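You operate a simulated robot arm through the tools that you are given. There is no shell and no other tool.

You run a simulated robot arm. Do the job below in one go: nothing can be reset, and whatever is moved stays where it is left.

TASK
Coat the two stubs in the coater at 5 nm with the table spinning.
Fine: shut the jar, pump on, inlet valve open, start at READY; leave jar, pump, spin, dial and inlet as they are.

Only the result counts: the job must be done as asked and must still hold three seconds after the hand-in. Knocking over, shifting, dropping, spilling or breaking anything else fails it.

THE ROBOT
A 6-joint arm with a four-finger gripper, fixed in place. Base frame: the origin is on the floor under the middle of its stand, x ahead of it, y to its left, z up. Readings come in cm, degrees, newtons and seconds.
With the tool pointing down near the work surface it reaches from about 50 to 90 cm from the base axis. Its first joint turns from -166.0 to 166.0 degrees. Payload 3.43 kg.
The tool frame sits at the grasp point between the pads (the TCP): z along the fingers, y along the line on which they close. The tips reach 3 cm beyond it. The gripper opens to 12 cm; its body begins 8.5 cm behind the TCP.
Orientation is told as [roll, pitch, yaw] about the base's x, y, z axes, in that order, counted from this pose: with the fingers straight down and closing along the base's y, the tool's x points along the base's -x, its y along +y and its z along -z.

THE INTERFACE
- The arm moves only by the tool drive_tool. Its argument "moves" is one flat list of numbers, 7 for each row, row after row: the closure in counts, from 0 (fully open) to 255 (shut), then the shift along the base's x, y, z in cm, then the turn, a rotation vector about the base's x, y, z in degrees. In form: [grip, dx, dy, dz, wx, wy, wz, grip, dx, dy, dz, wx, wy, wz, ...]. A call has 1 to 20 rows; each row shifts and turns the commanded pose from where the row before left it. A row lasts 0.2 s, in which the tool goes at most 5 cm and 8.6 degrees; a call with a longer step from one row to the next is refused whole, and so is a gripper value outside its range. A pose out of reach is approached as far as the arm can. The call stops where the force on the tool passes 40 N (or 10 N more than at its start, if that is more) or the arm is blocked; 0.2 s more then pass. The fingers move at their own pace (about 13.62 cm/s each) and stop on an object; they squeeze with about 32 N. The grip force told is the motor's: it shows also when the fingers shut on nothing. Time passes only in rows, and 0.2 s behind the last, so rows that do not move let the fingers close. It gives the time, the measured TCP pose, the force on the tool (base axes), the opening and the grip force at its end, in the units of the frame above (readings bear some noise), with the torque about the TCP (base axes, N m) and any sound that the robot's microphone picked up.
- Cameras (640 x 400 px; columns grow to the right, rows downward): "scene" is fixed at [5.22, -50.15, 149.49]; the picture's right is [0.35, -0.94, 0.00], its down [-0.51, -0.19, -0.84] and it looks along [0.79, 0.30, -0.54] (base axes); focal length 321 px, centre (320, 200). "wrist" rides on the gripper at [7.1, -1.7, -12.1] in the tool frame; the picture's right is [0.23, 0.97, 0.00], its down [-0.81, 0.19, -0.55] and it looks along [-0.54, 0.13, 0.83] (tool axes); focal length 275 px, centre (320, 200). There is no depth. A picture from a camera that has moved, and an enlarged one, comes with that camera's place and axes in the base frame and with its lens.
- get_image(camera): a new picture of that camera. The clock stands still meanwhile.
- slide_trunk(by): moves the trunk up (or, below 0, down) by that many cm; the arm rides with it, the base frame stays. It gives what a move gives, with no picture.
- close_up(camera, box): a new picture of the part [left, top, right, bottom] of that camera's present view, enlarged. The clock stands still meanwhile.
- job_done(): hands the job in; it is judged then, once.

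Places have to be worked out from the pictures, the camera data and where the tool is seen. Open the gripper and draw the arm clear of the work before you hand the job in, unless the task says otherwise.

The tools are called after "Request:" as name(argument=value, ...) on one line, values as JSON. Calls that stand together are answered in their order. drive_tool: Moves the arm, as the interface text tells. Its arguments: {"type":"object","properties":{"moves":{"type":"array"}},"required":["moves"]} The other tools are called the same way: slide_trunk (by) moves the trunk up or down; get_image (camera) takes a picture; close_up (camera, box) takes an enlarged picture of a part of a camera's view; job_done () hands the job in.

At the start:

```text
clock: 0.0
ee_pos: [33.47, -37.76, 129.99]
tcp_rot: [0.0, 0.0, 0.0]
contact_force: [0.6, -0.4, -0.3]
moment: [-0.03, 0.0, 0.01]
gripper_width: 12.01
grasp_force: 0.1
trunk travel left (down, up): [-12.5, 41.5]
```

scene: 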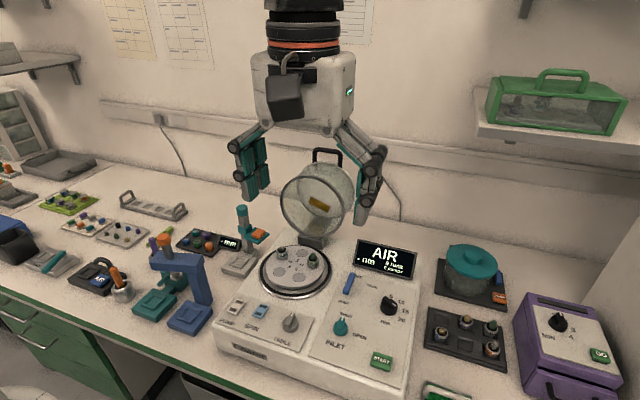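
wrist: 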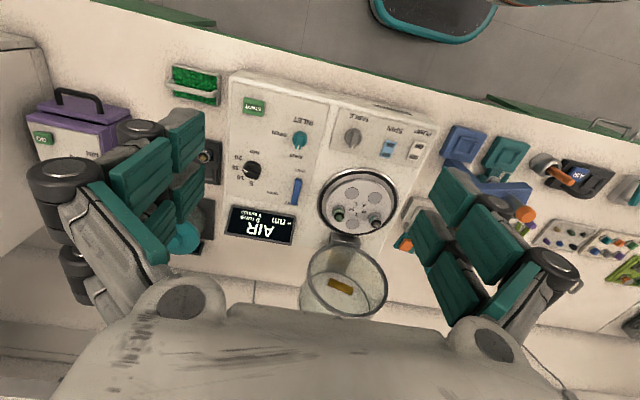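

I'll begin by looking closely at the coater in the scene view and wrist view.

Request:
close_up(camera="scene", box=[210, 220, 430, 400])

Request:
close_up(camera="wrist", box=[200, 60, 460, 250])

Request:
close_up(camera="scene", box=[250, 130, 430, 300])

```text
2.22 times, centred on (320, 310) of scene
camera zoom: at [5.22, -50.15, 149.49], right [0.35, -0.94, 0.0], down [-0.51, -0.19, -0.84], along [0.79, 0.3, -0.54], focal length 713 px, centre (320, -44)
```

zoom: 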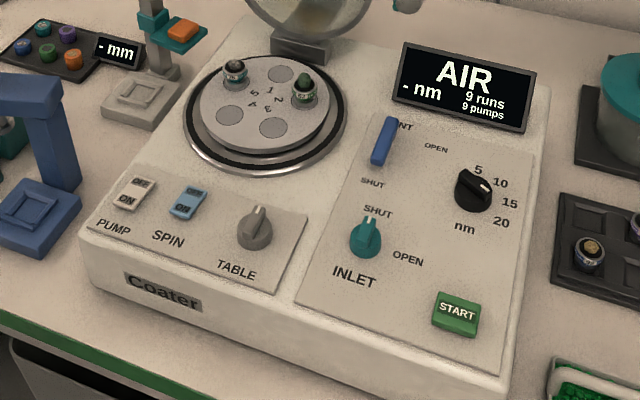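

```text
2.11 times, centred on (330, 155) of wrist
camera zoom: at [26.31, -39.47, 142.08], right [-0.23, 0.97, 0.0], down [0.81, 0.19, 0.55], along [0.54, 0.13, -0.83], focal length 580 px, centre (299, 295)
```

zoom: 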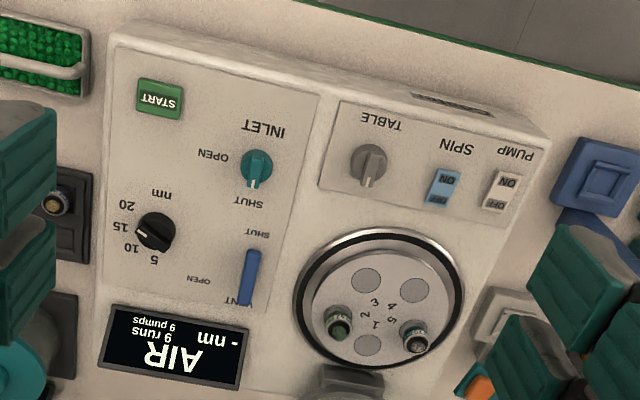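

```text
2.35 times, centred on (340, 215) of scene
camera zoom: at [5.22, -50.15, 149.49], right [0.35, -0.94, 0.0], down [-0.51, -0.19, -0.84], along [0.79, 0.3, -0.54], focal length 755 px, centre (273, 165)
```

zoom: 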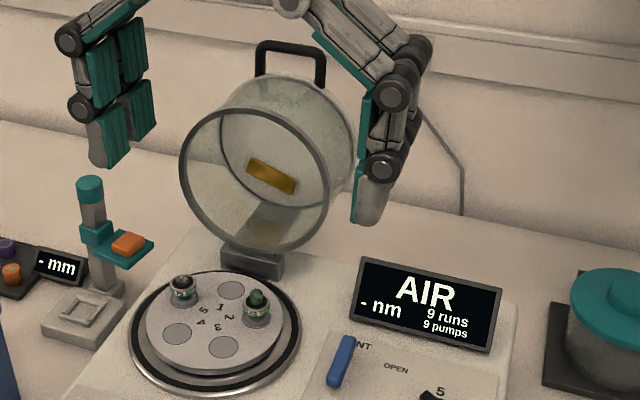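

Zooming in further on the dial, vent lever, switches and stubs to read their present states.

Request:
close_up(camera="scene", box=[335, 255, 415, 305])

Request:
close_up(camera="scene", box=[210, 280, 320, 350])

Request:
close_up(camera="scene", box=[255, 230, 335, 290])

Request:
close_up(camera="scene", box=[310, 290, 420, 390])

Request:
close_up(camera="wrist", box=[230, 110, 330, 200])

Request:
close_up(camera="wrist", box=[310, 110, 440, 250])

```text
8.00 times, centred on (375, 280) of scene
camera zoom: at [5.22, -50.15, 149.49], right [0.35, -0.94, 0.0], down [-0.51, -0.19, -0.84], along [0.79, 0.3, -0.54], focal length 2566 px, centre (-120, -440)
```

zoom: 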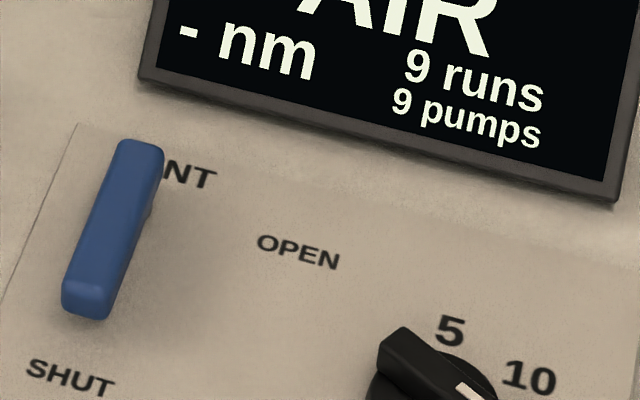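

```text
5.71 times, centred on (265, 315) of scene
camera zoom: at [5.22, -50.15, 149.49], right [0.35, -0.94, 0.0], down [-0.51, -0.19, -0.84], along [0.79, 0.3, -0.54], focal length 1833 px, centre (634, -457)
```

zoom: 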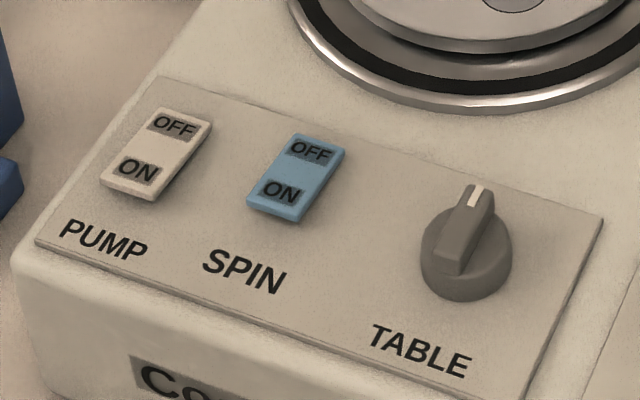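

```text
6.67 times, centred on (295, 260) of scene
camera zoom: at [5.22, -50.15, 149.49], right [0.35, -0.94, 0.0], down [-0.51, -0.19, -0.84], along [0.79, 0.3, -0.54], focal length 2138 px, centre (487, -200)
```

zoom: 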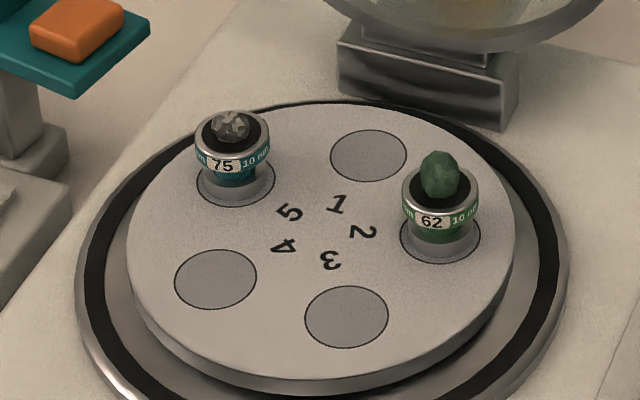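

```text
4.00 times, centred on (365, 340) of scene
camera zoom: at [5.22, -50.15, 149.49], right [0.35, -0.94, 0.0], down [-0.51, -0.19, -0.84], along [0.79, 0.3, -0.54], focal length 1283 px, centre (140, -360)
```

zoom: 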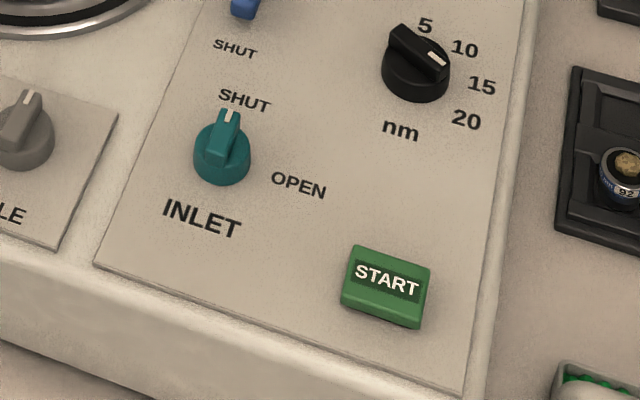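

```text
4.44 times, centred on (280, 155) of wrist
camera zoom: at [26.31, -39.47, 142.08], right [-0.23, 0.97, 0.0], down [0.81, 0.19, 0.55], along [0.54, 0.13, -0.83], focal length 1224 px, centre (498, 400)
```

zoom: 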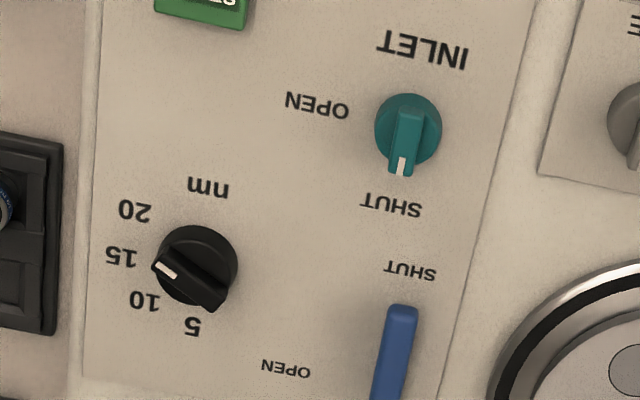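

```text
2.86 times, centred on (375, 180) of wrist
camera zoom: at [26.31, -39.47, 142.08], right [-0.23, 0.97, 0.0], down [0.81, 0.19, 0.55], along [0.54, 0.13, -0.83], focal length 786 px, centre (163, 257)
```

zoom: 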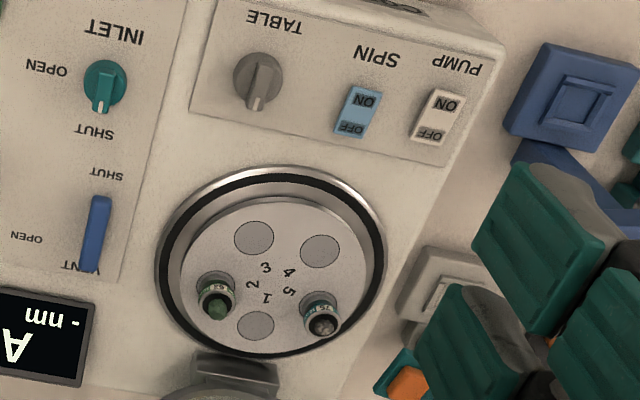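

The vent lever appears to point at SHUT already. The dial seems to point around 15–20 and must go to 5. The jar is hinged open at the back. Looking closer at the jar, handle and dial.

Request:
close_up(camera="scene", box=[270, 140, 370, 250])

Request:
close_up(camera="wrist", box=[280, 220, 410, 330])

Request:
close_up(camera="scene", box=[370, 285, 420, 320])

Request:
close_up(camera="wrist", box=[220, 140, 280, 190])

```text
3.64 times, centred on (320, 195) of scene
camera zoom: at [5.22, -50.15, 149.49], right [0.35, -0.94, 0.0], down [-0.51, -0.19, -0.84], along [0.79, 0.3, -0.54], focal length 1166 px, centre (320, 218)
```

zoom: 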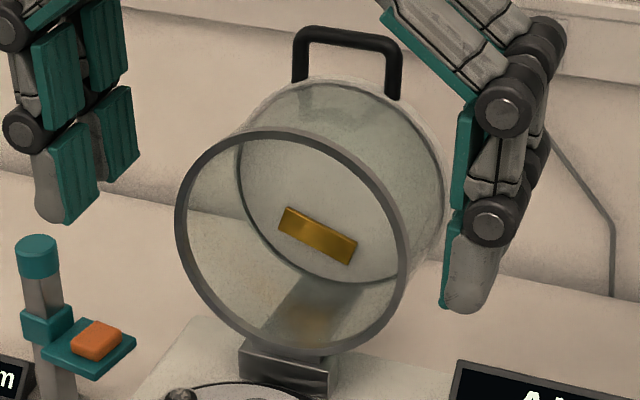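

```text
3.64 times, centred on (345, 275) of wrist
camera zoom: at [26.31, -39.47, 142.08], right [-0.23, 0.97, 0.0], down [0.81, 0.19, 0.55], along [0.54, 0.13, -0.83], focal length 1001 px, centre (229, -73)
```

zoom: 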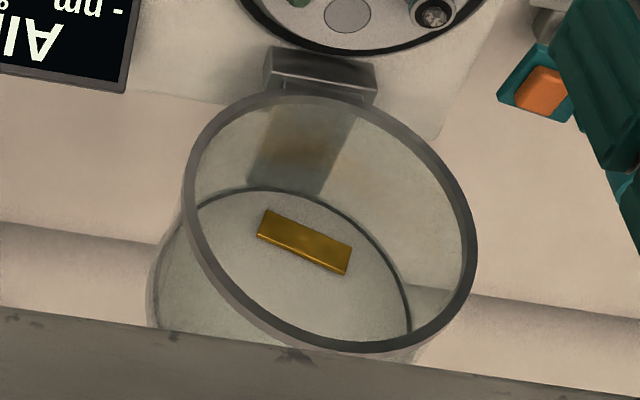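

```text
11.43 times, centred on (395, 302) of scene
camera zoom: at [5.22, -50.15, 149.49], right [0.35, -0.94, 0.0], down [-0.51, -0.19, -0.84], along [0.79, 0.3, -0.54], focal length 3666 px, centre (-537, -971)
```

zoom: 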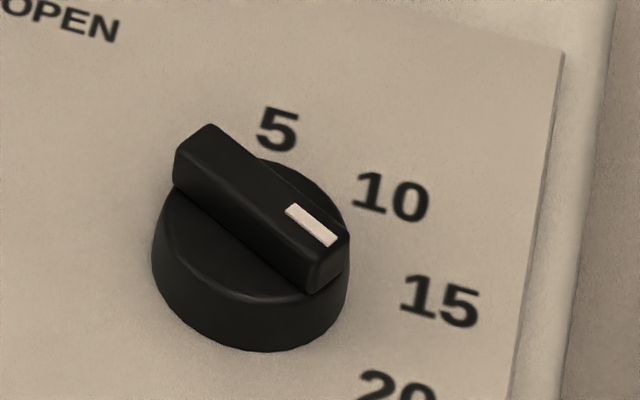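

```text
8.00 times, centred on (250, 165) of wrist
camera zoom: at [26.31, -39.47, 142.08], right [-0.23, 0.97, 0.0], down [0.81, 0.19, 0.55], along [0.54, 0.13, -0.83], focal length 2202 px, centre (880, 480)
```

zoom: 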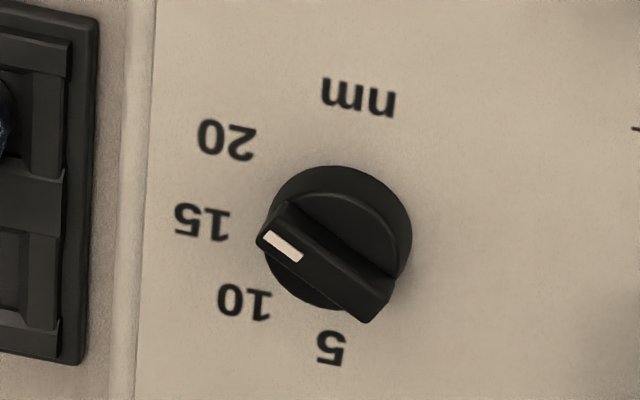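

The pointer is at 20 (dial centre ≈ (57.4, -47.4), 5 at the +x side, 40° spacing). I'll move the wrist camera to the right side of the coater to view the jar and handle from the side.

Request:
drive_tool(moves=[0, 2.2, -1.0, -0.8, 0, 0, 7.5, 0, 2.2, -1.0, -0.8, 0, 0, 7.5, 0, 2.2, -1.0, -0.8, 0, 0, 7.5, 0, 2.2, -1.0, -0.8, 0, 0, 7.5, 0, 2.2, -1.0, -0.8, 0, 0, 7.5, 0, 2.2, -1.0, -0.8, 0, 0, 7.5, 0, 2.2, -1.0, -0.8, 0, 0, 7.5, 0, 2.2, -1.0, -0.8, 0, 0, 7.5, 0, 2.2, -1.0, -0.8, 0, 0, 7.5, 0, 2.2, -1.0, -0.8, 0, 0, 7.5, 0, 2.2, -1.0, -0.8, 0, 0, 7.5, 0, 2.2, -1.0, -0.8, 0, 0, 7.5])

Request:
get_image(camera="wrist")

Request:
get_image(camera="scene")

```text
clock: 2.6
ee_pos: [60.02, -49.87, 120.27]
tcp_rot: [0.1, 0.0, 90.0]
contact_force: [-0.3, 0.7, -0.5]
moment: [0.0, -0.01, 0.01]
gripper_width: 11.98
grasp_force: 0.0
trunk travel left (down, up): [-12.5, 41.5]
```

```text
taken
camera wrist: at [61.69, -56.94, 132.32], right [-0.97, -0.23, 0.0], down [-0.19, 0.81, 0.55], along [-0.13, 0.54, -0.83], focal length 275 px, centre (320, 200)
```

wrist: 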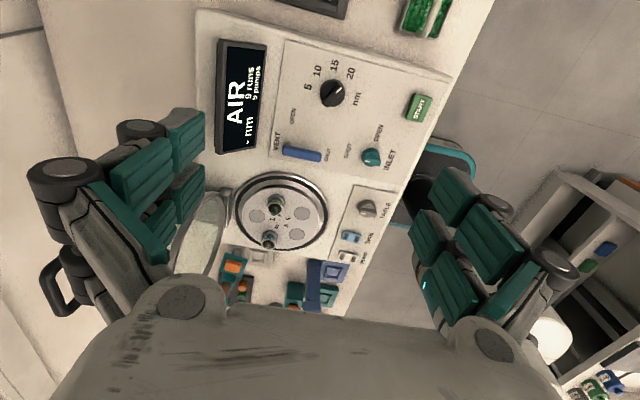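

```text
taken
```

scene: 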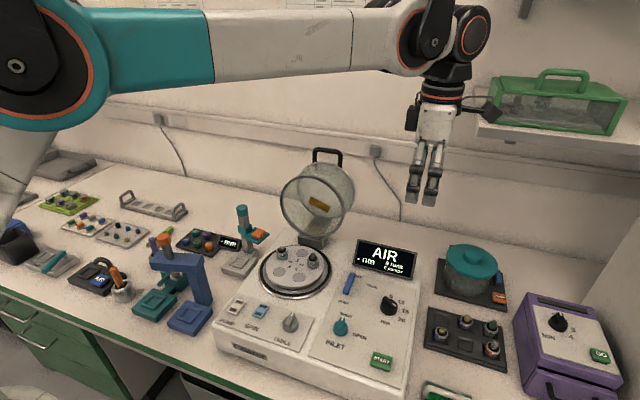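

From here the handle is just peeking out behind the left fingers. I'll turn the tool to face the jar and tilt it up a little for a clear side view.

Request:
drive_tool(moves=[0, 0, 0, 0, 0, 0, -8, 0, 0, 0, 0, 0, 0, -8, 0, 0, 0, 0, 0, 0, -8, 0, 0, 0, 0, 0, 0, -8, 0, 0, 0, 0, 5.65, -3.53, 0, 0, 0, 0, 0, 5.65, -3.53, 0, 0, 0, 0, 0, 5.65, -3.53, 0])

Request:
get_image(camera="wrist")

```text
clock: 4.2
ee_pos: [59.95, -49.81, 120.39]
tcp_rot: [0.0, -20.0, 57.9]
contact_force: [0.3, -0.8, 0.4]
moment: [-0.01, 0.01, -0.01]
gripper_width: 11.98
grasp_force: 0.1
trunk travel left (down, up): [-12.5, 41.5]
```

```text
taken
camera wrist: at [55.61, -59.91, 129.27], right [-0.94, 0.33, -0.08], down [0.14, 0.59, 0.8], along [0.31, 0.74, -0.6], focal length 275 px, centre (320, 200)
```

wrist: 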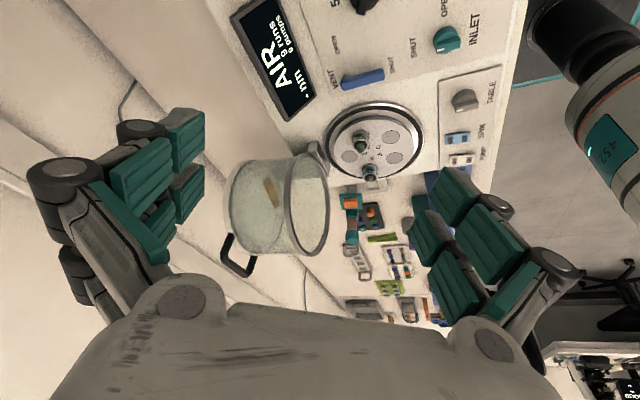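

Good view of the jar with its handle. Enlarging it.

Request:
close_up(camera="wrist", box=[200, 80, 440, 290])

Request:
close_up(camera="wrist", box=[310, 40, 420, 110])

```text
1.90 times, centred on (320, 185) of wrist
camera zoom: at [55.61, -59.91, 129.27], right [-0.94, 0.33, -0.08], down [0.14, 0.59, 0.8], along [0.31, 0.74, -0.6], focal length 524 px, centre (320, 229)
```

zoom: 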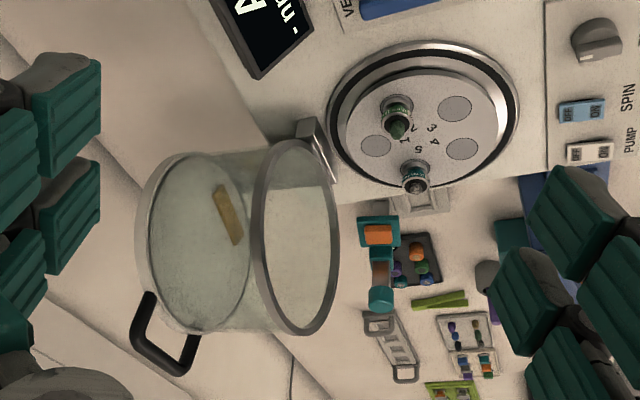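

```text
5.71 times, centred on (365, 75) of wrist
camera zoom: at [55.61, -59.91, 129.27], right [-0.94, 0.33, -0.08], down [0.14, 0.59, 0.8], along [0.31, 0.74, -0.6], focal length 1573 px, centre (63, 914)
```

zoom: 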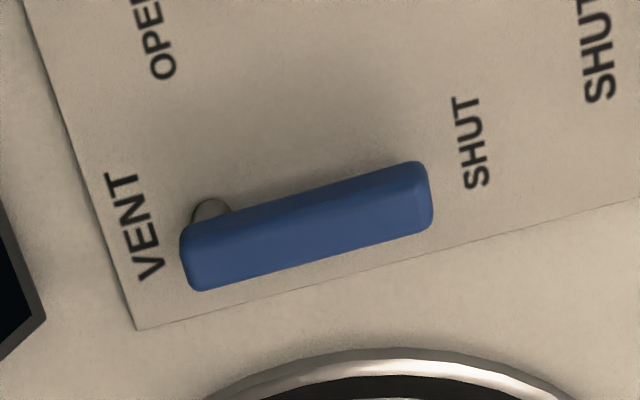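

The vent lever is pivoted at VENT and points to SHUT – good. The jar handle bar is at about x 86, y -26…-18, z 111, the hinge near (72.7, -21.6, 88). I now measure the finger spread from the scene camera.

Request:
close_up(camera="scene", box=[380, 60, 500, 220])

Request:
close_up(camera="wrist", box=[205, 210, 285, 290])

```text
2.50 times, centred on (440, 140) of scene
camera zoom: at [5.22, -50.15, 149.49], right [0.35, -0.94, 0.0], down [-0.51, -0.19, -0.84], along [0.79, 0.3, -0.54], focal length 802 px, centre (20, 350)
```

zoom: 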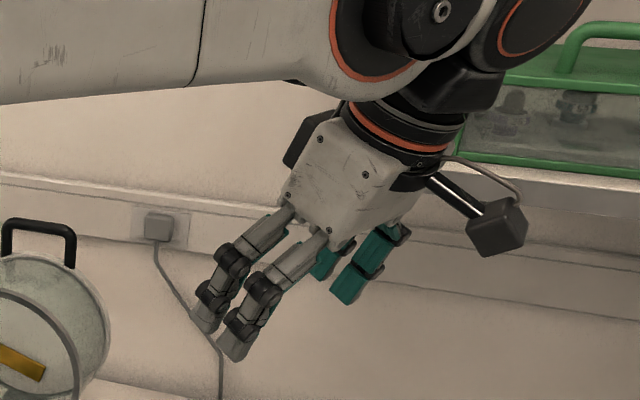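

```text
5.00 times, centred on (245, 250) of wrist
camera zoom: at [55.61, -59.91, 129.27], right [-0.94, 0.33, -0.08], down [0.14, 0.59, 0.8], along [0.31, 0.74, -0.6], focal length 1376 px, centre (695, -50)
```

zoom: 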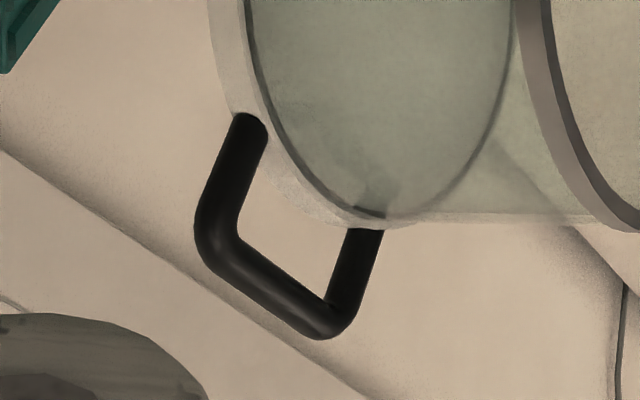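

Fingers span about 5.3 cm across, and the handle's inner gap is about 6.6 cm. First I'll do the dial: level the tool, part-close the fingers and go above the dial with yaw ≈59° (across its pointer bar).

Request:
drive_tool(moves=[170, -0.4, 0.35, -1, -5.65, 3.53, 0, 170, -0.4, 0.35, -1, -5.65, 3.53, 0, 170, -0.4, 0.35, -2, -5.65, 3.53, 0, 170, -0.4, 0.35, -3, 0, 0, 0.5, 170, -0.4, 0.35, -4, 0, 0, 0.5, 170, -0.4, 0.35, -4, 0, 0, 0, 170, -0.15, 0.3, -4, 0, 0, 0, 170, 0, 0, 0, 0, 0, 0])

Request:
get_image(camera="wrist")

Request:
close_up(camera="scene", box=[320, 200, 460, 330])

```text
clock: 6.0
ee_pos: [57.52, -47.08, 101.43]
tcp_rot: [0.1, 0.0, 59.0]
contact_force: [0.1, -1.2, -0.7]
moment: [0.01, 0.03, -0.03]
gripper_width: 3.98
grasp_force: 0.0
trunk travel left (down, up): [-12.5, 41.5]
```

```text
taken
camera wrist: at [55.23, -54.04, 113.57], right [-0.95, 0.3, 0.0], down [0.25, 0.79, 0.55], along [0.17, 0.53, -0.83], focal length 275 px, centre (320, 200)
```

wrist: 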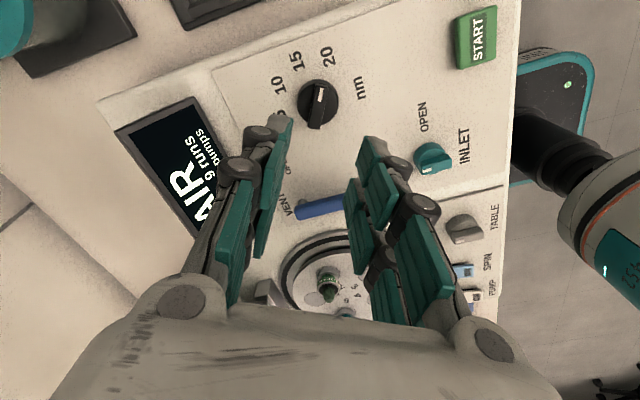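

```text
3.08 times, centred on (390, 265) of scene
camera zoom: at [5.22, -50.15, 149.49], right [0.35, -0.94, 0.0], down [-0.51, -0.19, -0.84], along [0.79, 0.3, -0.54], focal length 987 px, centre (105, 0)
```

zoom: 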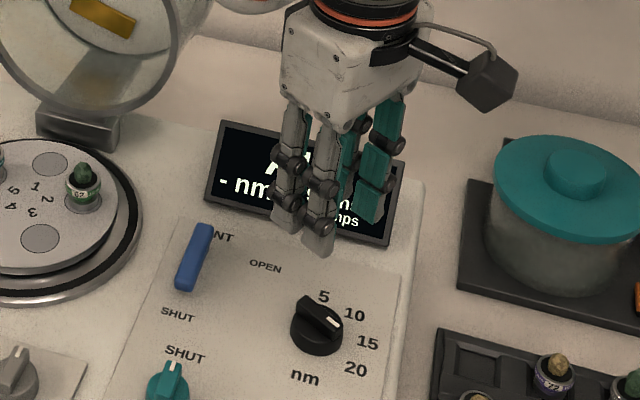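

Measuring the dial's place against the tool axis in this close wrist view.

Request:
close_up(camera="wrist", box=[270, 60, 370, 150])

Request:
close_up(camera="scene", box=[370, 240, 420, 320])

```text
4.44 times, centred on (320, 105) of wrist
camera zoom: at [55.23, -54.04, 113.57], right [-0.95, 0.3, 0.0], down [0.25, 0.79, 0.55], along [0.17, 0.53, -0.83], focal length 1224 px, centre (320, 622)
```

zoom: 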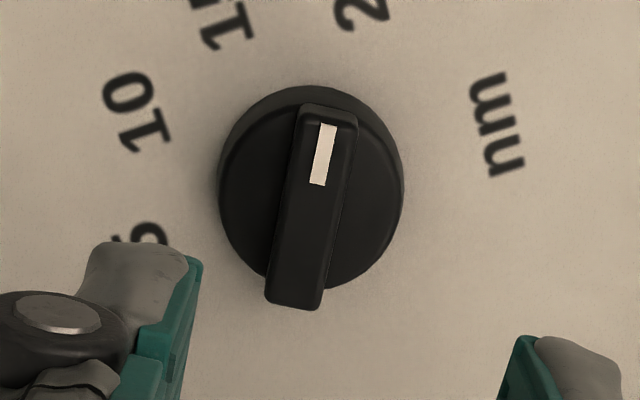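

```text
5.00 times, centred on (395, 280) of scene
camera zoom: at [5.22, -50.15, 149.49], right [0.35, -0.94, 0.0], down [-0.51, -0.19, -0.84], along [0.79, 0.3, -0.54], focal length 1604 px, centre (-55, -200)
```

zoom: 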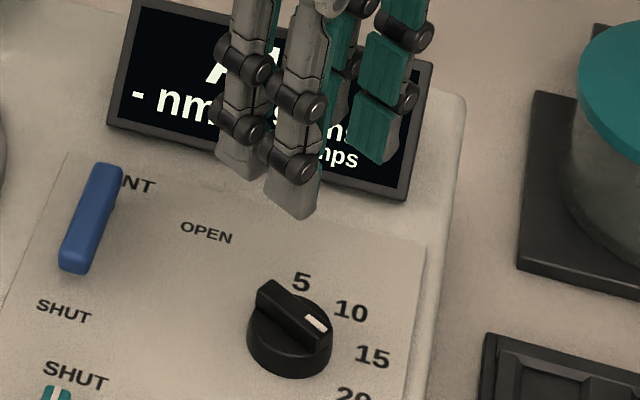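

Dial centre ≈ (57.4, -47.85), bar angle ≈ -120°. I'll shift over it, turn 1° more, and descend until the tips are about 2 cm above it.

Request:
drive_tool(moves=[170, -0.08, -0.4, -2, 0, 0, 1, 170, -0.08, -0.37, -2.5, 0, 0, 0, 170, 0, 0, -2.5, 0, 0, 0, 170, 0, 0, 0, 0, 0, 0])

Request:
get_image(camera="wrist")

Request:
close_up(camera="scene", box=[355, 250, 425, 320])

```text
clock: 7.0
ee_pos: [57.13, -47.94, 94.48]
tcp_rot: [0.1, 0.0, 60.0]
contact_force: [0.6, -0.4, -0.2]
moment: [0.01, -0.04, -0.01]
gripper_width: 3.99
grasp_force: 0.1
trunk travel left (down, up): [-12.5, 41.5]
```

```text
taken
camera wrist: at [55.08, -54.97, 106.5], right [-0.96, 0.29, 0.0], down [0.24, 0.8, 0.55], along [0.16, 0.53, -0.83], focal length 275 px, centre (320, 200)
```

wrist: 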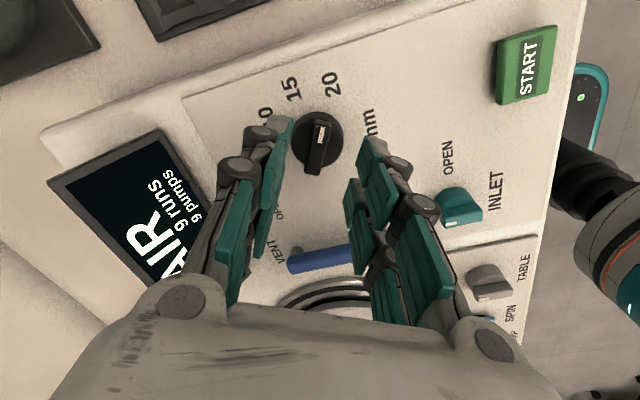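

```text
5.71 times, centred on (390, 285) of scene
camera zoom: at [5.22, -50.15, 149.49], right [0.35, -0.94, 0.0], down [-0.51, -0.19, -0.84], along [0.79, 0.3, -0.54], focal length 1833 px, centre (-80, -286)
```

zoom: 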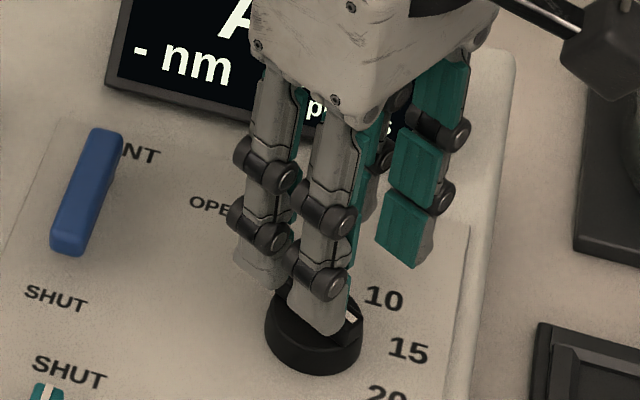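

Aligned with the bar. Descending in small steps to TCP z ≈ 91.3 (tips ≈ 88.3), watching for contact.

Request:
drive_tool(moves=[170, 0.1, 0, -1, 0, 0, 0, 170, 0, 0, -0.8, 0, 0, 0, 170, 0, 0, -0.5, 0, 0, 0, 170, 0, 0, -0.4, 0, 0, 0, 170, 0, 0, -0.3, 0, 0, 0])

Request:
get_image(camera="wrist")

Request:
close_up(camera="scene", box=[355, 260, 425, 320])

```text
clock: 8.2
ee_pos: [57.16, -48.11, 91.32]
tcp_rot: [0.0, 0.0, 59.9]
contact_force: [0.1, -0.2, 0.2]
moment: [0.01, 0.01, -0.02]
gripper_width: 4.02
grasp_force: 0.1
trunk travel left (down, up): [-12.5, 41.5]
```

```text
taken
camera wrist: at [55.09, -55.15, 103.37], right [-0.96, 0.29, 0.0], down [0.24, 0.8, 0.55], along [0.16, 0.53, -0.83], focal length 275 px, centre (320, 200)
```

wrist: 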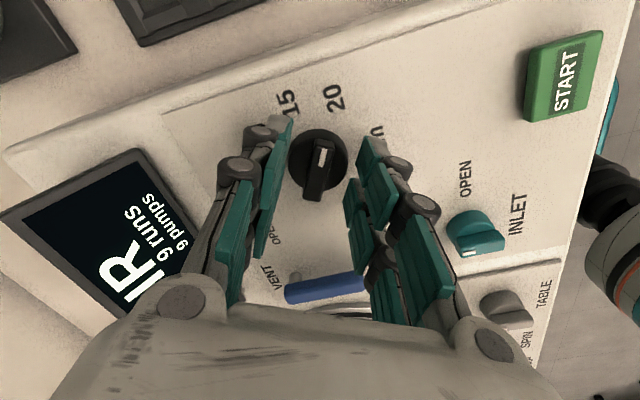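

```text
6.67 times, centred on (390, 290) of scene
camera zoom: at [5.22, -50.15, 149.49], right [0.35, -0.94, 0.0], down [-0.51, -0.19, -0.84], along [0.79, 0.3, -0.54], focal length 2138 px, centre (-147, -400)
```

zoom: 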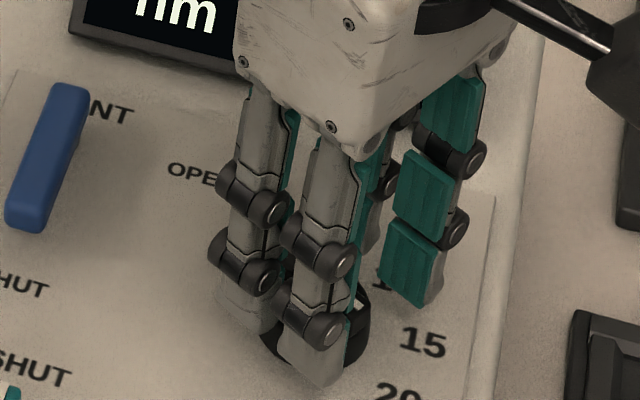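

Aligned over the bar with no contact. Closing the fingers on the bar.

Request:
drive_tool(moves=[220, 0, 0, 0, 0, 0, 0, 255, 0, 0, 0, 0, 0, 0, 255, 0, 0, 0, 0, 0, 0, 255, 0, 0, 0, 0, 0, 0])

Request:
get_image(camera="wrist")

Request:
close_up(camera="scene", box=[355, 260, 425, 320])

```text
clock: 9.2
ee_pos: [57.21, -48.16, 91.3]
tcp_rot: [0.0, 0.0, 60.0]
contact_force: [0.8, -0.8, -2.1]
moment: [-0.13, 0.0, -0.01]
gripper_width: 1.21
grasp_force: 44.7
trunk travel left (down, up): [-12.5, 41.5]
```

```text
taken
camera wrist: at [55.11, -55.16, 103.36], right [-0.96, 0.29, 0.0], down [0.24, 0.8, 0.55], along [0.16, 0.53, -0.83], focal length 275 px, centre (320, 200)
```

wrist: 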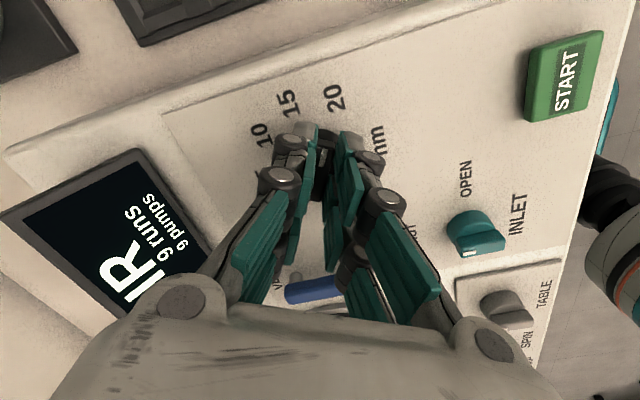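

```text
6.67 times, centred on (390, 290) of scene
camera zoom: at [5.22, -50.15, 149.49], right [0.35, -0.94, 0.0], down [-0.51, -0.19, -0.84], along [0.79, 0.3, -0.54], focal length 2138 px, centre (-147, -400)
```

zoom: 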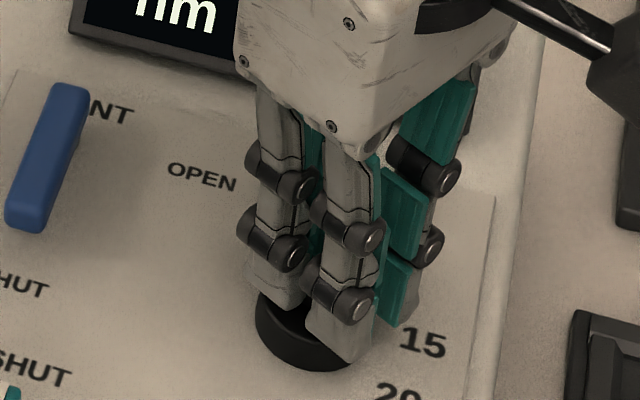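

The bar is gripped (1.21 cm). Turning +40° first to check the reaction.

Request:
drive_tool(moves=[255, 0, 0, 0, 0, 0, 8, 255, 0, 0, 0, 0, 0, 8, 255, 0, 0, 0, 0, 0, 8, 255, 0, 0, 0, 0, 0, 8, 255, 0, 0, 0, 0, 0, 8])

Request:
get_image(camera="wrist")

```text
clock: 10.4
ee_pos: [57.5, -48.15, 91.3]
tcp_rot: [0.0, 0.0, 100.1]
contact_force: [26.4, -12.1, -0.1]
moment: [0.21, -0.72, -0.15]
gripper_width: 1.19
grasp_force: 45.0
trunk travel left (down, up): [-12.5, 41.5]
```

```text
taken
camera wrist: at [60.45, -54.92, 103.36], right [-0.92, -0.4, 0.0], down [-0.33, 0.76, 0.55], along [-0.22, 0.51, -0.83], focal length 275 px, centre (320, 200)
```

wrist: 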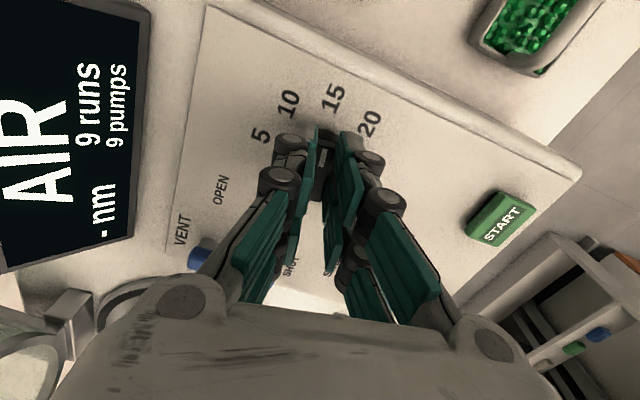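

The knob turned (pointer now at 15), but there's a 29 N side load, so my axis is slightly off. Shifting a little in the direction of the load to relieve it.

Request:
drive_tool(moves=[255, 0.15, 0.0, 0, 0, 0, 0, 255, 0.15, 0.0, 0, 0, 0, 0])

```text
clock: 11.0
ee_pos: [57.64, -48.23, 91.29]
tcp_rot: [0.2, -0.2, 100.0]
contact_force: [8.4, -5.5, -5.8]
moment: [-1.53, -0.4, -0.05]
gripper_width: 1.21
grasp_force: 45.4
trunk travel left (down, up): [-12.5, 41.5]
```

Load dropped to about 10 N; one more small shift, then continue turning in small increments.

Request:
drive_tool(moves=[255, 0.12, -0.05, 0, 0, 0, 0, 255, 0, 0, 0, 0, 0, 0])

```text
clock: 11.6
ee_pos: [57.57, -48.15, 91.22]
tcp_rot: [0.2, -0.1, 99.9]
contact_force: [-11.2, 4.3, -22.8]
moment: [-0.78, 0.14, 0.06]
gripper_width: 1.2
grasp_force: 45.6
trunk travel left (down, up): [-12.5, 41.5]
```

The bar centre works out at about (57.5, -47.7). I'll open slightly, re-centre there, and grip again.

Request:
drive_tool(moves=[195, 0, 0, 0, 0, 0, 0, 195, 0, 0, 0, 0, 0, 0, 195, -0.16, 0.46, 0, 0, 0, 0, 195, 0, 0, 0, 0, 0, 0])

Request:
get_image(camera="wrist")

Request:
close_up(camera="wrist", box=[240, 80, 400, 210])

```text
clock: 12.6
ee_pos: [57.59, -47.72, 91.33]
tcp_rot: [0.0, 0.0, 100.0]
contact_force: [0.3, 0.1, 0.0]
moment: [-0.03, 0.0, 0.04]
gripper_width: 2.78
grasp_force: 0.0
trunk travel left (down, up): [-12.5, 41.5]
```

```text
taken
camera wrist: at [60.4, -54.46, 103.48], right [-0.92, -0.4, 0.0], down [-0.33, 0.77, 0.55], along [-0.22, 0.51, -0.83], focal length 275 px, centre (320, 200)
```

wrist: 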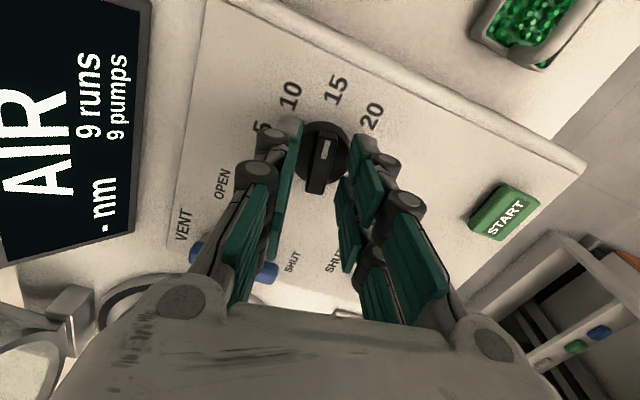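

```text
3.08 times, centred on (320, 145) of wrist
camera zoom: at [60.4, -54.46, 103.48], right [-0.92, -0.4, 0.0], down [-0.33, 0.77, 0.55], along [-0.22, 0.51, -0.83], focal length 847 px, centre (320, 369)
```

zoom: 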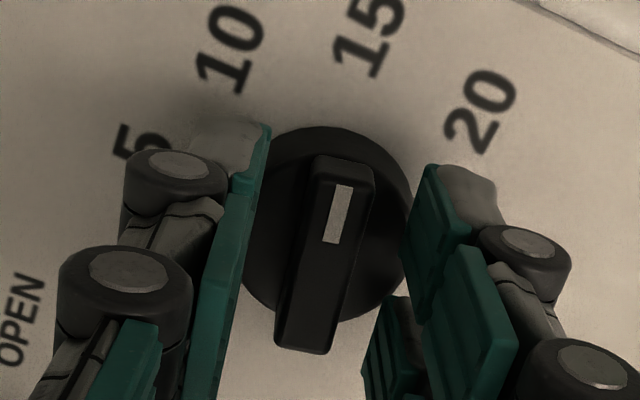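

Pointer clearly at 15 now. The bar centre looks like (57.48, -47.87); small shift, regrip, and turn on by 24°.

Request:
drive_tool(moves=[195, -0.04, -0.15, 0, 0, 0, 0, 255, 0, 0, 0, 0, 0, 0, 255, 0, 0, 0, 0, 0, 0, 255, 0, 0, 0, 0, 0, 0, 255, 0, 0, 0, 0, 0, 8, 255, 0, 0, 0, 0, 0, 8, 255, 0, 0, 0, 0, 0, 8])

```text
clock: 14.2
ee_pos: [57.5, -47.78, 91.41]
tcp_rot: [-0.1, 0.1, 124.0]
contact_force: [17.1, -5.7, 13.3]
moment: [0.39, -0.1, 0.02]
gripper_width: 1.18
grasp_force: 44.6
trunk travel left (down, up): [-12.5, 41.5]
```

Load is moderate. Continuing with a slight shift along the load.

Request:
drive_tool(moves=[255, 0.1, -0.05, 0, 0, 0, 0, 255, 0.05, 0, 0, 0, 0, 8, 255, 0, 0, 0, 0, 0, 8])

Request:
get_image(camera="wrist")

```text
clock: 15.0
ee_pos: [57.58, -47.81, 91.51]
tcp_rot: [0.3, -0.1, 131.4]
contact_force: [4.4, -1.7, 12.0]
moment: [0.2, 0.04, 0.0]
gripper_width: 1.19
grasp_force: 44.9
out of reach, approached as far as the arm can: row 3
trunk travel left (down, up): [-12.5, 41.5]
```

```text
taken
camera wrist: at [63.63, -52.07, 103.48], right [-0.58, -0.82, 0.0], down [-0.68, 0.48, 0.55], along [-0.45, 0.32, -0.83], focal length 275 px, centre (320, 200)
```

wrist: 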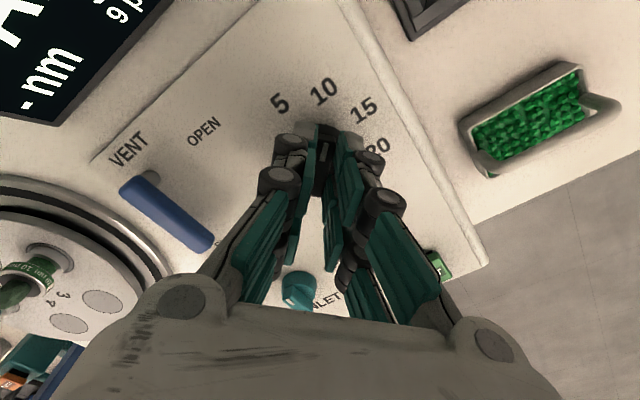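

A wrist joint limit stops me at yaw ≈131° (pointer near 10). I'll release, rise, turn the tool back by about 180° and regrip the bar the other way round.

Request:
drive_tool(moves=[195, 0, 0, 0, 0, 0, 0, 195, 0, 0, 0, 0, 0, 0, 195, 0, 0, 2, 0, 0, 0, 195, 0, 0, 3, 0, 0, 0])

Request:
get_image(camera="wrist")

```text
clock: 16.0
ee_pos: [57.72, -47.98, 96.39]
tcp_rot: [0.2, 0.0, 131.3]
contact_force: [-0.4, 0.5, 0.9]
moment: [0.01, 0.03, 0.01]
gripper_width: 2.81
grasp_force: 0.0
trunk travel left (down, up): [-12.5, 41.5]
```

```text
taken
camera wrist: at [63.78, -52.27, 108.43], right [-0.58, -0.82, 0.0], down [-0.68, 0.48, 0.55], along [-0.45, 0.32, -0.83], focal length 275 px, centre (320, 200)
```

wrist: 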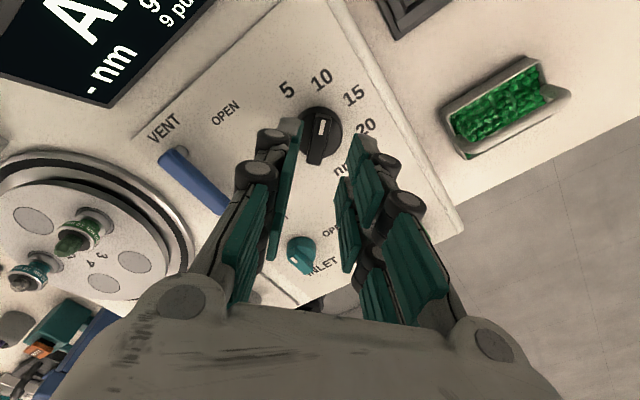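

Pointer is near 10. Turning the tool back by 171°.

Request:
drive_tool(moves=[195, 0, 0, 0, 0, 0, -8.5, 195, 0, 0, 0, 0, 0, -8.5, 195, 0, 0, 0, 0, 0, -8.5, 195, 0, 0, 0, 0, 0, -8.5, 195, 0, 0, 0, 0, 0, -8.5, 195, 0, 0, 0, 0, 0, -8.5, 195, 0, 0, 0, 0, 0, -8.5, 195, 0, 0, 0, 0, 0, -8.5, 195, 0, 0, 0, 0, 0, -8.5, 195, 0, 0, 0, 0, 0, -8.5, 195, 0, 0, 0, 0, 0, -8.5, 195, 0, 0, 0, 0, 0, -8.5, 195, 0, 0, 0, 0, 0, -8.5, 195, 0, 0, 0, 0, 0, -8.5, 195, 0, 0, 0, 0, 0, -8.5, 195, 0, 0, 0, 0, 0, -8.5, 195, 0, 0, 0, 0, 0, -8.5, 195, 0, 0, 0, 0, 0, -8.5, 195, 0, 0, 0, 0, 0, -8.5, 195, 0, 0, 0, 0, 0, -8.5])

Request:
get_image(camera="wrist")

Request:
close_up(camera="wrist", box=[260, 80, 380, 180])

```text
clock: 20.2
ee_pos: [57.65, -47.9, 96.35]
tcp_rot: [0.3, 0.1, -38.8]
contact_force: [-0.3, 0.3, -0.3]
moment: [0.01, 0.02, 0.0]
gripper_width: 2.82
grasp_force: 0.0
trunk travel left (down, up): [-12.5, 41.5]
```

```text
taken
camera wrist: at [50.97, -44.82, 108.39], right [0.43, 0.9, 0.0], down [0.75, -0.36, 0.55], along [0.5, -0.24, -0.83], focal length 275 px, centre (320, 200)
```

wrist: 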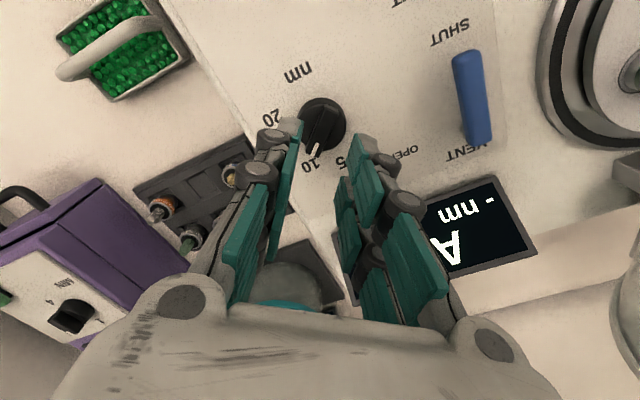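

```text
4.00 times, centred on (320, 130) of wrist
camera zoom: at [50.97, -44.82, 108.39], right [0.43, 0.9, 0.0], down [0.75, -0.36, 0.55], along [0.5, -0.24, -0.83], focal length 1101 px, centre (320, 480)
```

zoom: 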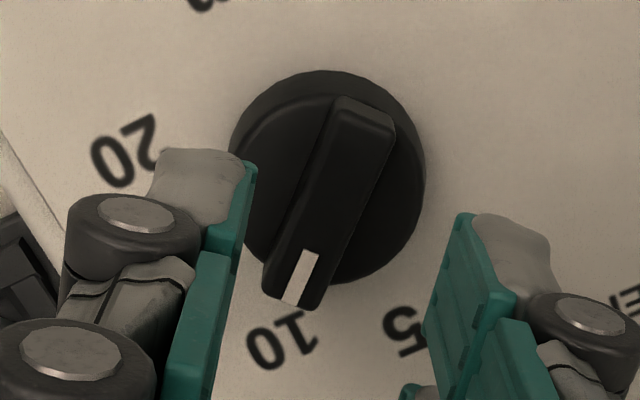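

The bar now sits at about -48°, centre ≈ (57.47, -47.78). Turning 9° more, shifting slightly and descending to regrip.

Request:
drive_tool(moves=[195, -0.1, 0.1, 0, 0, 0, -4.6, 195, -0.05, 0.03, 0, 0, 0, -4.6, 195, 0, 0, -2.5, 0, 0, 0, 195, 0, 0, -1.5, 0, 0, 0, 195, 0, 0, -0.6, 0, 0, 0, 195, 0, 0, -0.4, 0, 0, 0, 195, 0, 0, 0, 0, 0, 0])

Request:
close_up(camera="wrist", box=[240, 90, 400, 220])

```text
clock: 21.8
ee_pos: [57.58, -47.88, 91.29]
tcp_rot: [0.2, 0.0, -47.9]
contact_force: [-0.3, 0.4, 0.1]
moment: [0.01, 0.0, 0.0]
gripper_width: 2.81
grasp_force: 0.0
trunk travel left (down, up): [-12.5, 41.5]
```

```text
3.08 times, centred on (320, 155) of wrist
camera zoom: at [51.44, -43.76, 103.43], right [0.57, 0.82, 0.0], down [0.69, -0.47, 0.55], along [0.46, -0.31, -0.83], focal length 847 px, centre (320, 338)
```

zoom: 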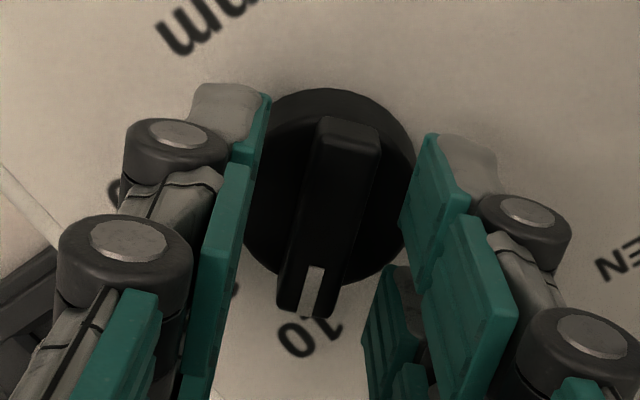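

Well placed. Gripping and turning +24° as a first half.

Request:
drive_tool(moves=[195, -0.05, 0.08, 0, 0, 0, 0, 255, 0, 0, 0, 0, 0, 0, 255, 0, 0, 0, 0, 0, 0, 255, 0, 0, 0, 0, 0, 0, 255, 0, 0, 0, 0, 0, 8, 255, 0, 0, 0, 0, 0, 8, 255, 0, 0, 0, 0, 0, 8])

```text
clock: 23.4
ee_pos: [57.47, -47.65, 91.43]
tcp_rot: [0.2, 0.2, -23.9]
contact_force: [-0.7, 7.2, -1.8]
moment: [0.33, 0.24, -0.03]
gripper_width: 1.19
grasp_force: 44.9
trunk travel left (down, up): [-12.5, 41.5]
```

Low load. Turning the remaining 24° to bring the pointer to 0° (the 5 mark).

Request:
drive_tool(moves=[255, 0, 0.05, 0, 0, 0, 8, 255, 0, 0, 0, 0, 0, 8, 255, 0, 0, 0, 0, 0, 8, 255, 0, 0, 0, 0, 0, 0])

Request:
get_image(camera="wrist")

```text
clock: 24.4
ee_pos: [57.51, -47.77, 91.36]
tcp_rot: [0.2, 0.0, 0.1]
contact_force: [6.2, -2.0, 12.3]
moment: [-0.08, 1.1, -0.18]
gripper_width: 1.22
grasp_force: 44.8
trunk travel left (down, up): [-12.5, 41.5]
```

```text
taken
camera wrist: at [50.3, -49.46, 103.48], right [-0.23, 0.97, 0.0], down [0.81, 0.19, 0.55], along [0.54, 0.13, -0.83], focal length 275 px, centre (320, 200)
```

wrist: 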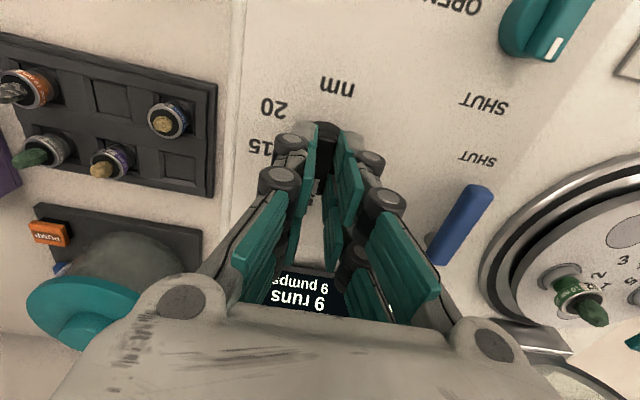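

Yaw is 0°, so the pointer should face +x (5). I'll open, lift and check the dial.

Request:
drive_tool(moves=[190, 0, 0, 0, 0, 0, 0, 190, 0, 0, 0, 0, 0, 0, 190, 0, 0, 2, 0, 0, 0, 190, 0, 0, 4, 0, 0, 0, 190, 0, 0, 4, 0, 0, 0])

Request:
get_image(camera="wrist")

Request:
close_up(camera="wrist", box=[260, 50, 380, 150])

Request:
close_up(camera="scene", box=[360, 270, 420, 330])

```text
clock: 25.6
ee_pos: [57.27, -47.91, 101.34]
tcp_rot: [0.2, 0.0, 0.1]
contact_force: [-0.3, -0.3, -0.4]
moment: [-0.01, -0.03, 0.01]
gripper_width: 3.06
grasp_force: 0.1
trunk travel left (down, up): [-12.5, 41.5]
```

```text
taken
camera wrist: at [50.14, -49.52, 113.47], right [-0.23, 0.97, 0.0], down [0.81, 0.19, 0.55], along [0.54, 0.13, -0.83], focal length 275 px, centre (320, 200)
```

wrist: 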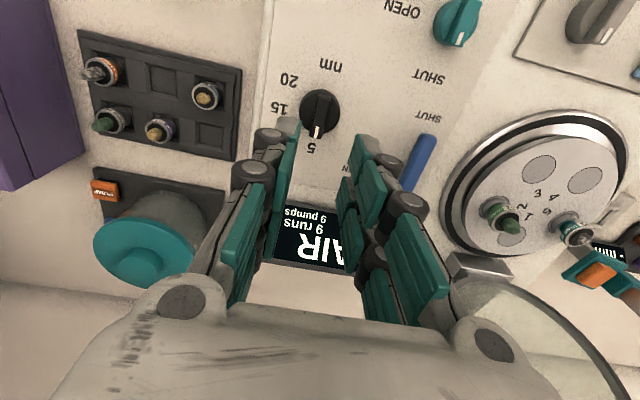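

```text
4.00 times, centred on (320, 100) of wrist
camera zoom: at [50.14, -49.52, 113.47], right [-0.23, 0.97, 0.0], down [0.81, 0.19, 0.55], along [0.54, 0.13, -0.83], focal length 1101 px, centre (320, 600)
```

zoom: 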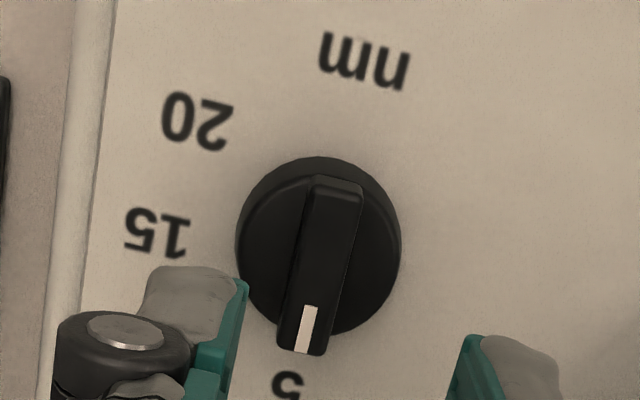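

```text
6.67 times, centred on (390, 300) of scene
camera zoom: at [5.22, -50.15, 149.49], right [0.35, -0.94, 0.0], down [-0.51, -0.19, -0.84], along [0.79, 0.3, -0.54], focal length 2138 px, centre (-147, -467)
```

zoom: 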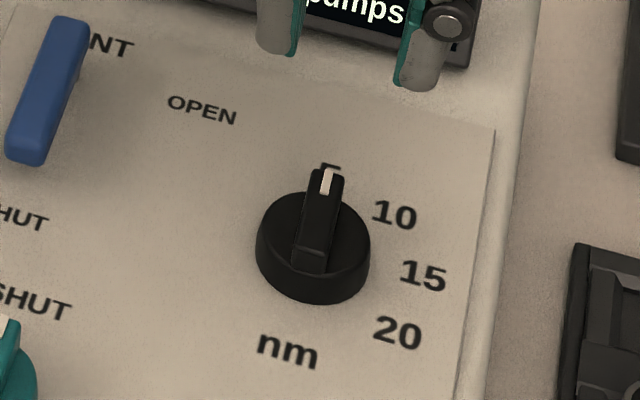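

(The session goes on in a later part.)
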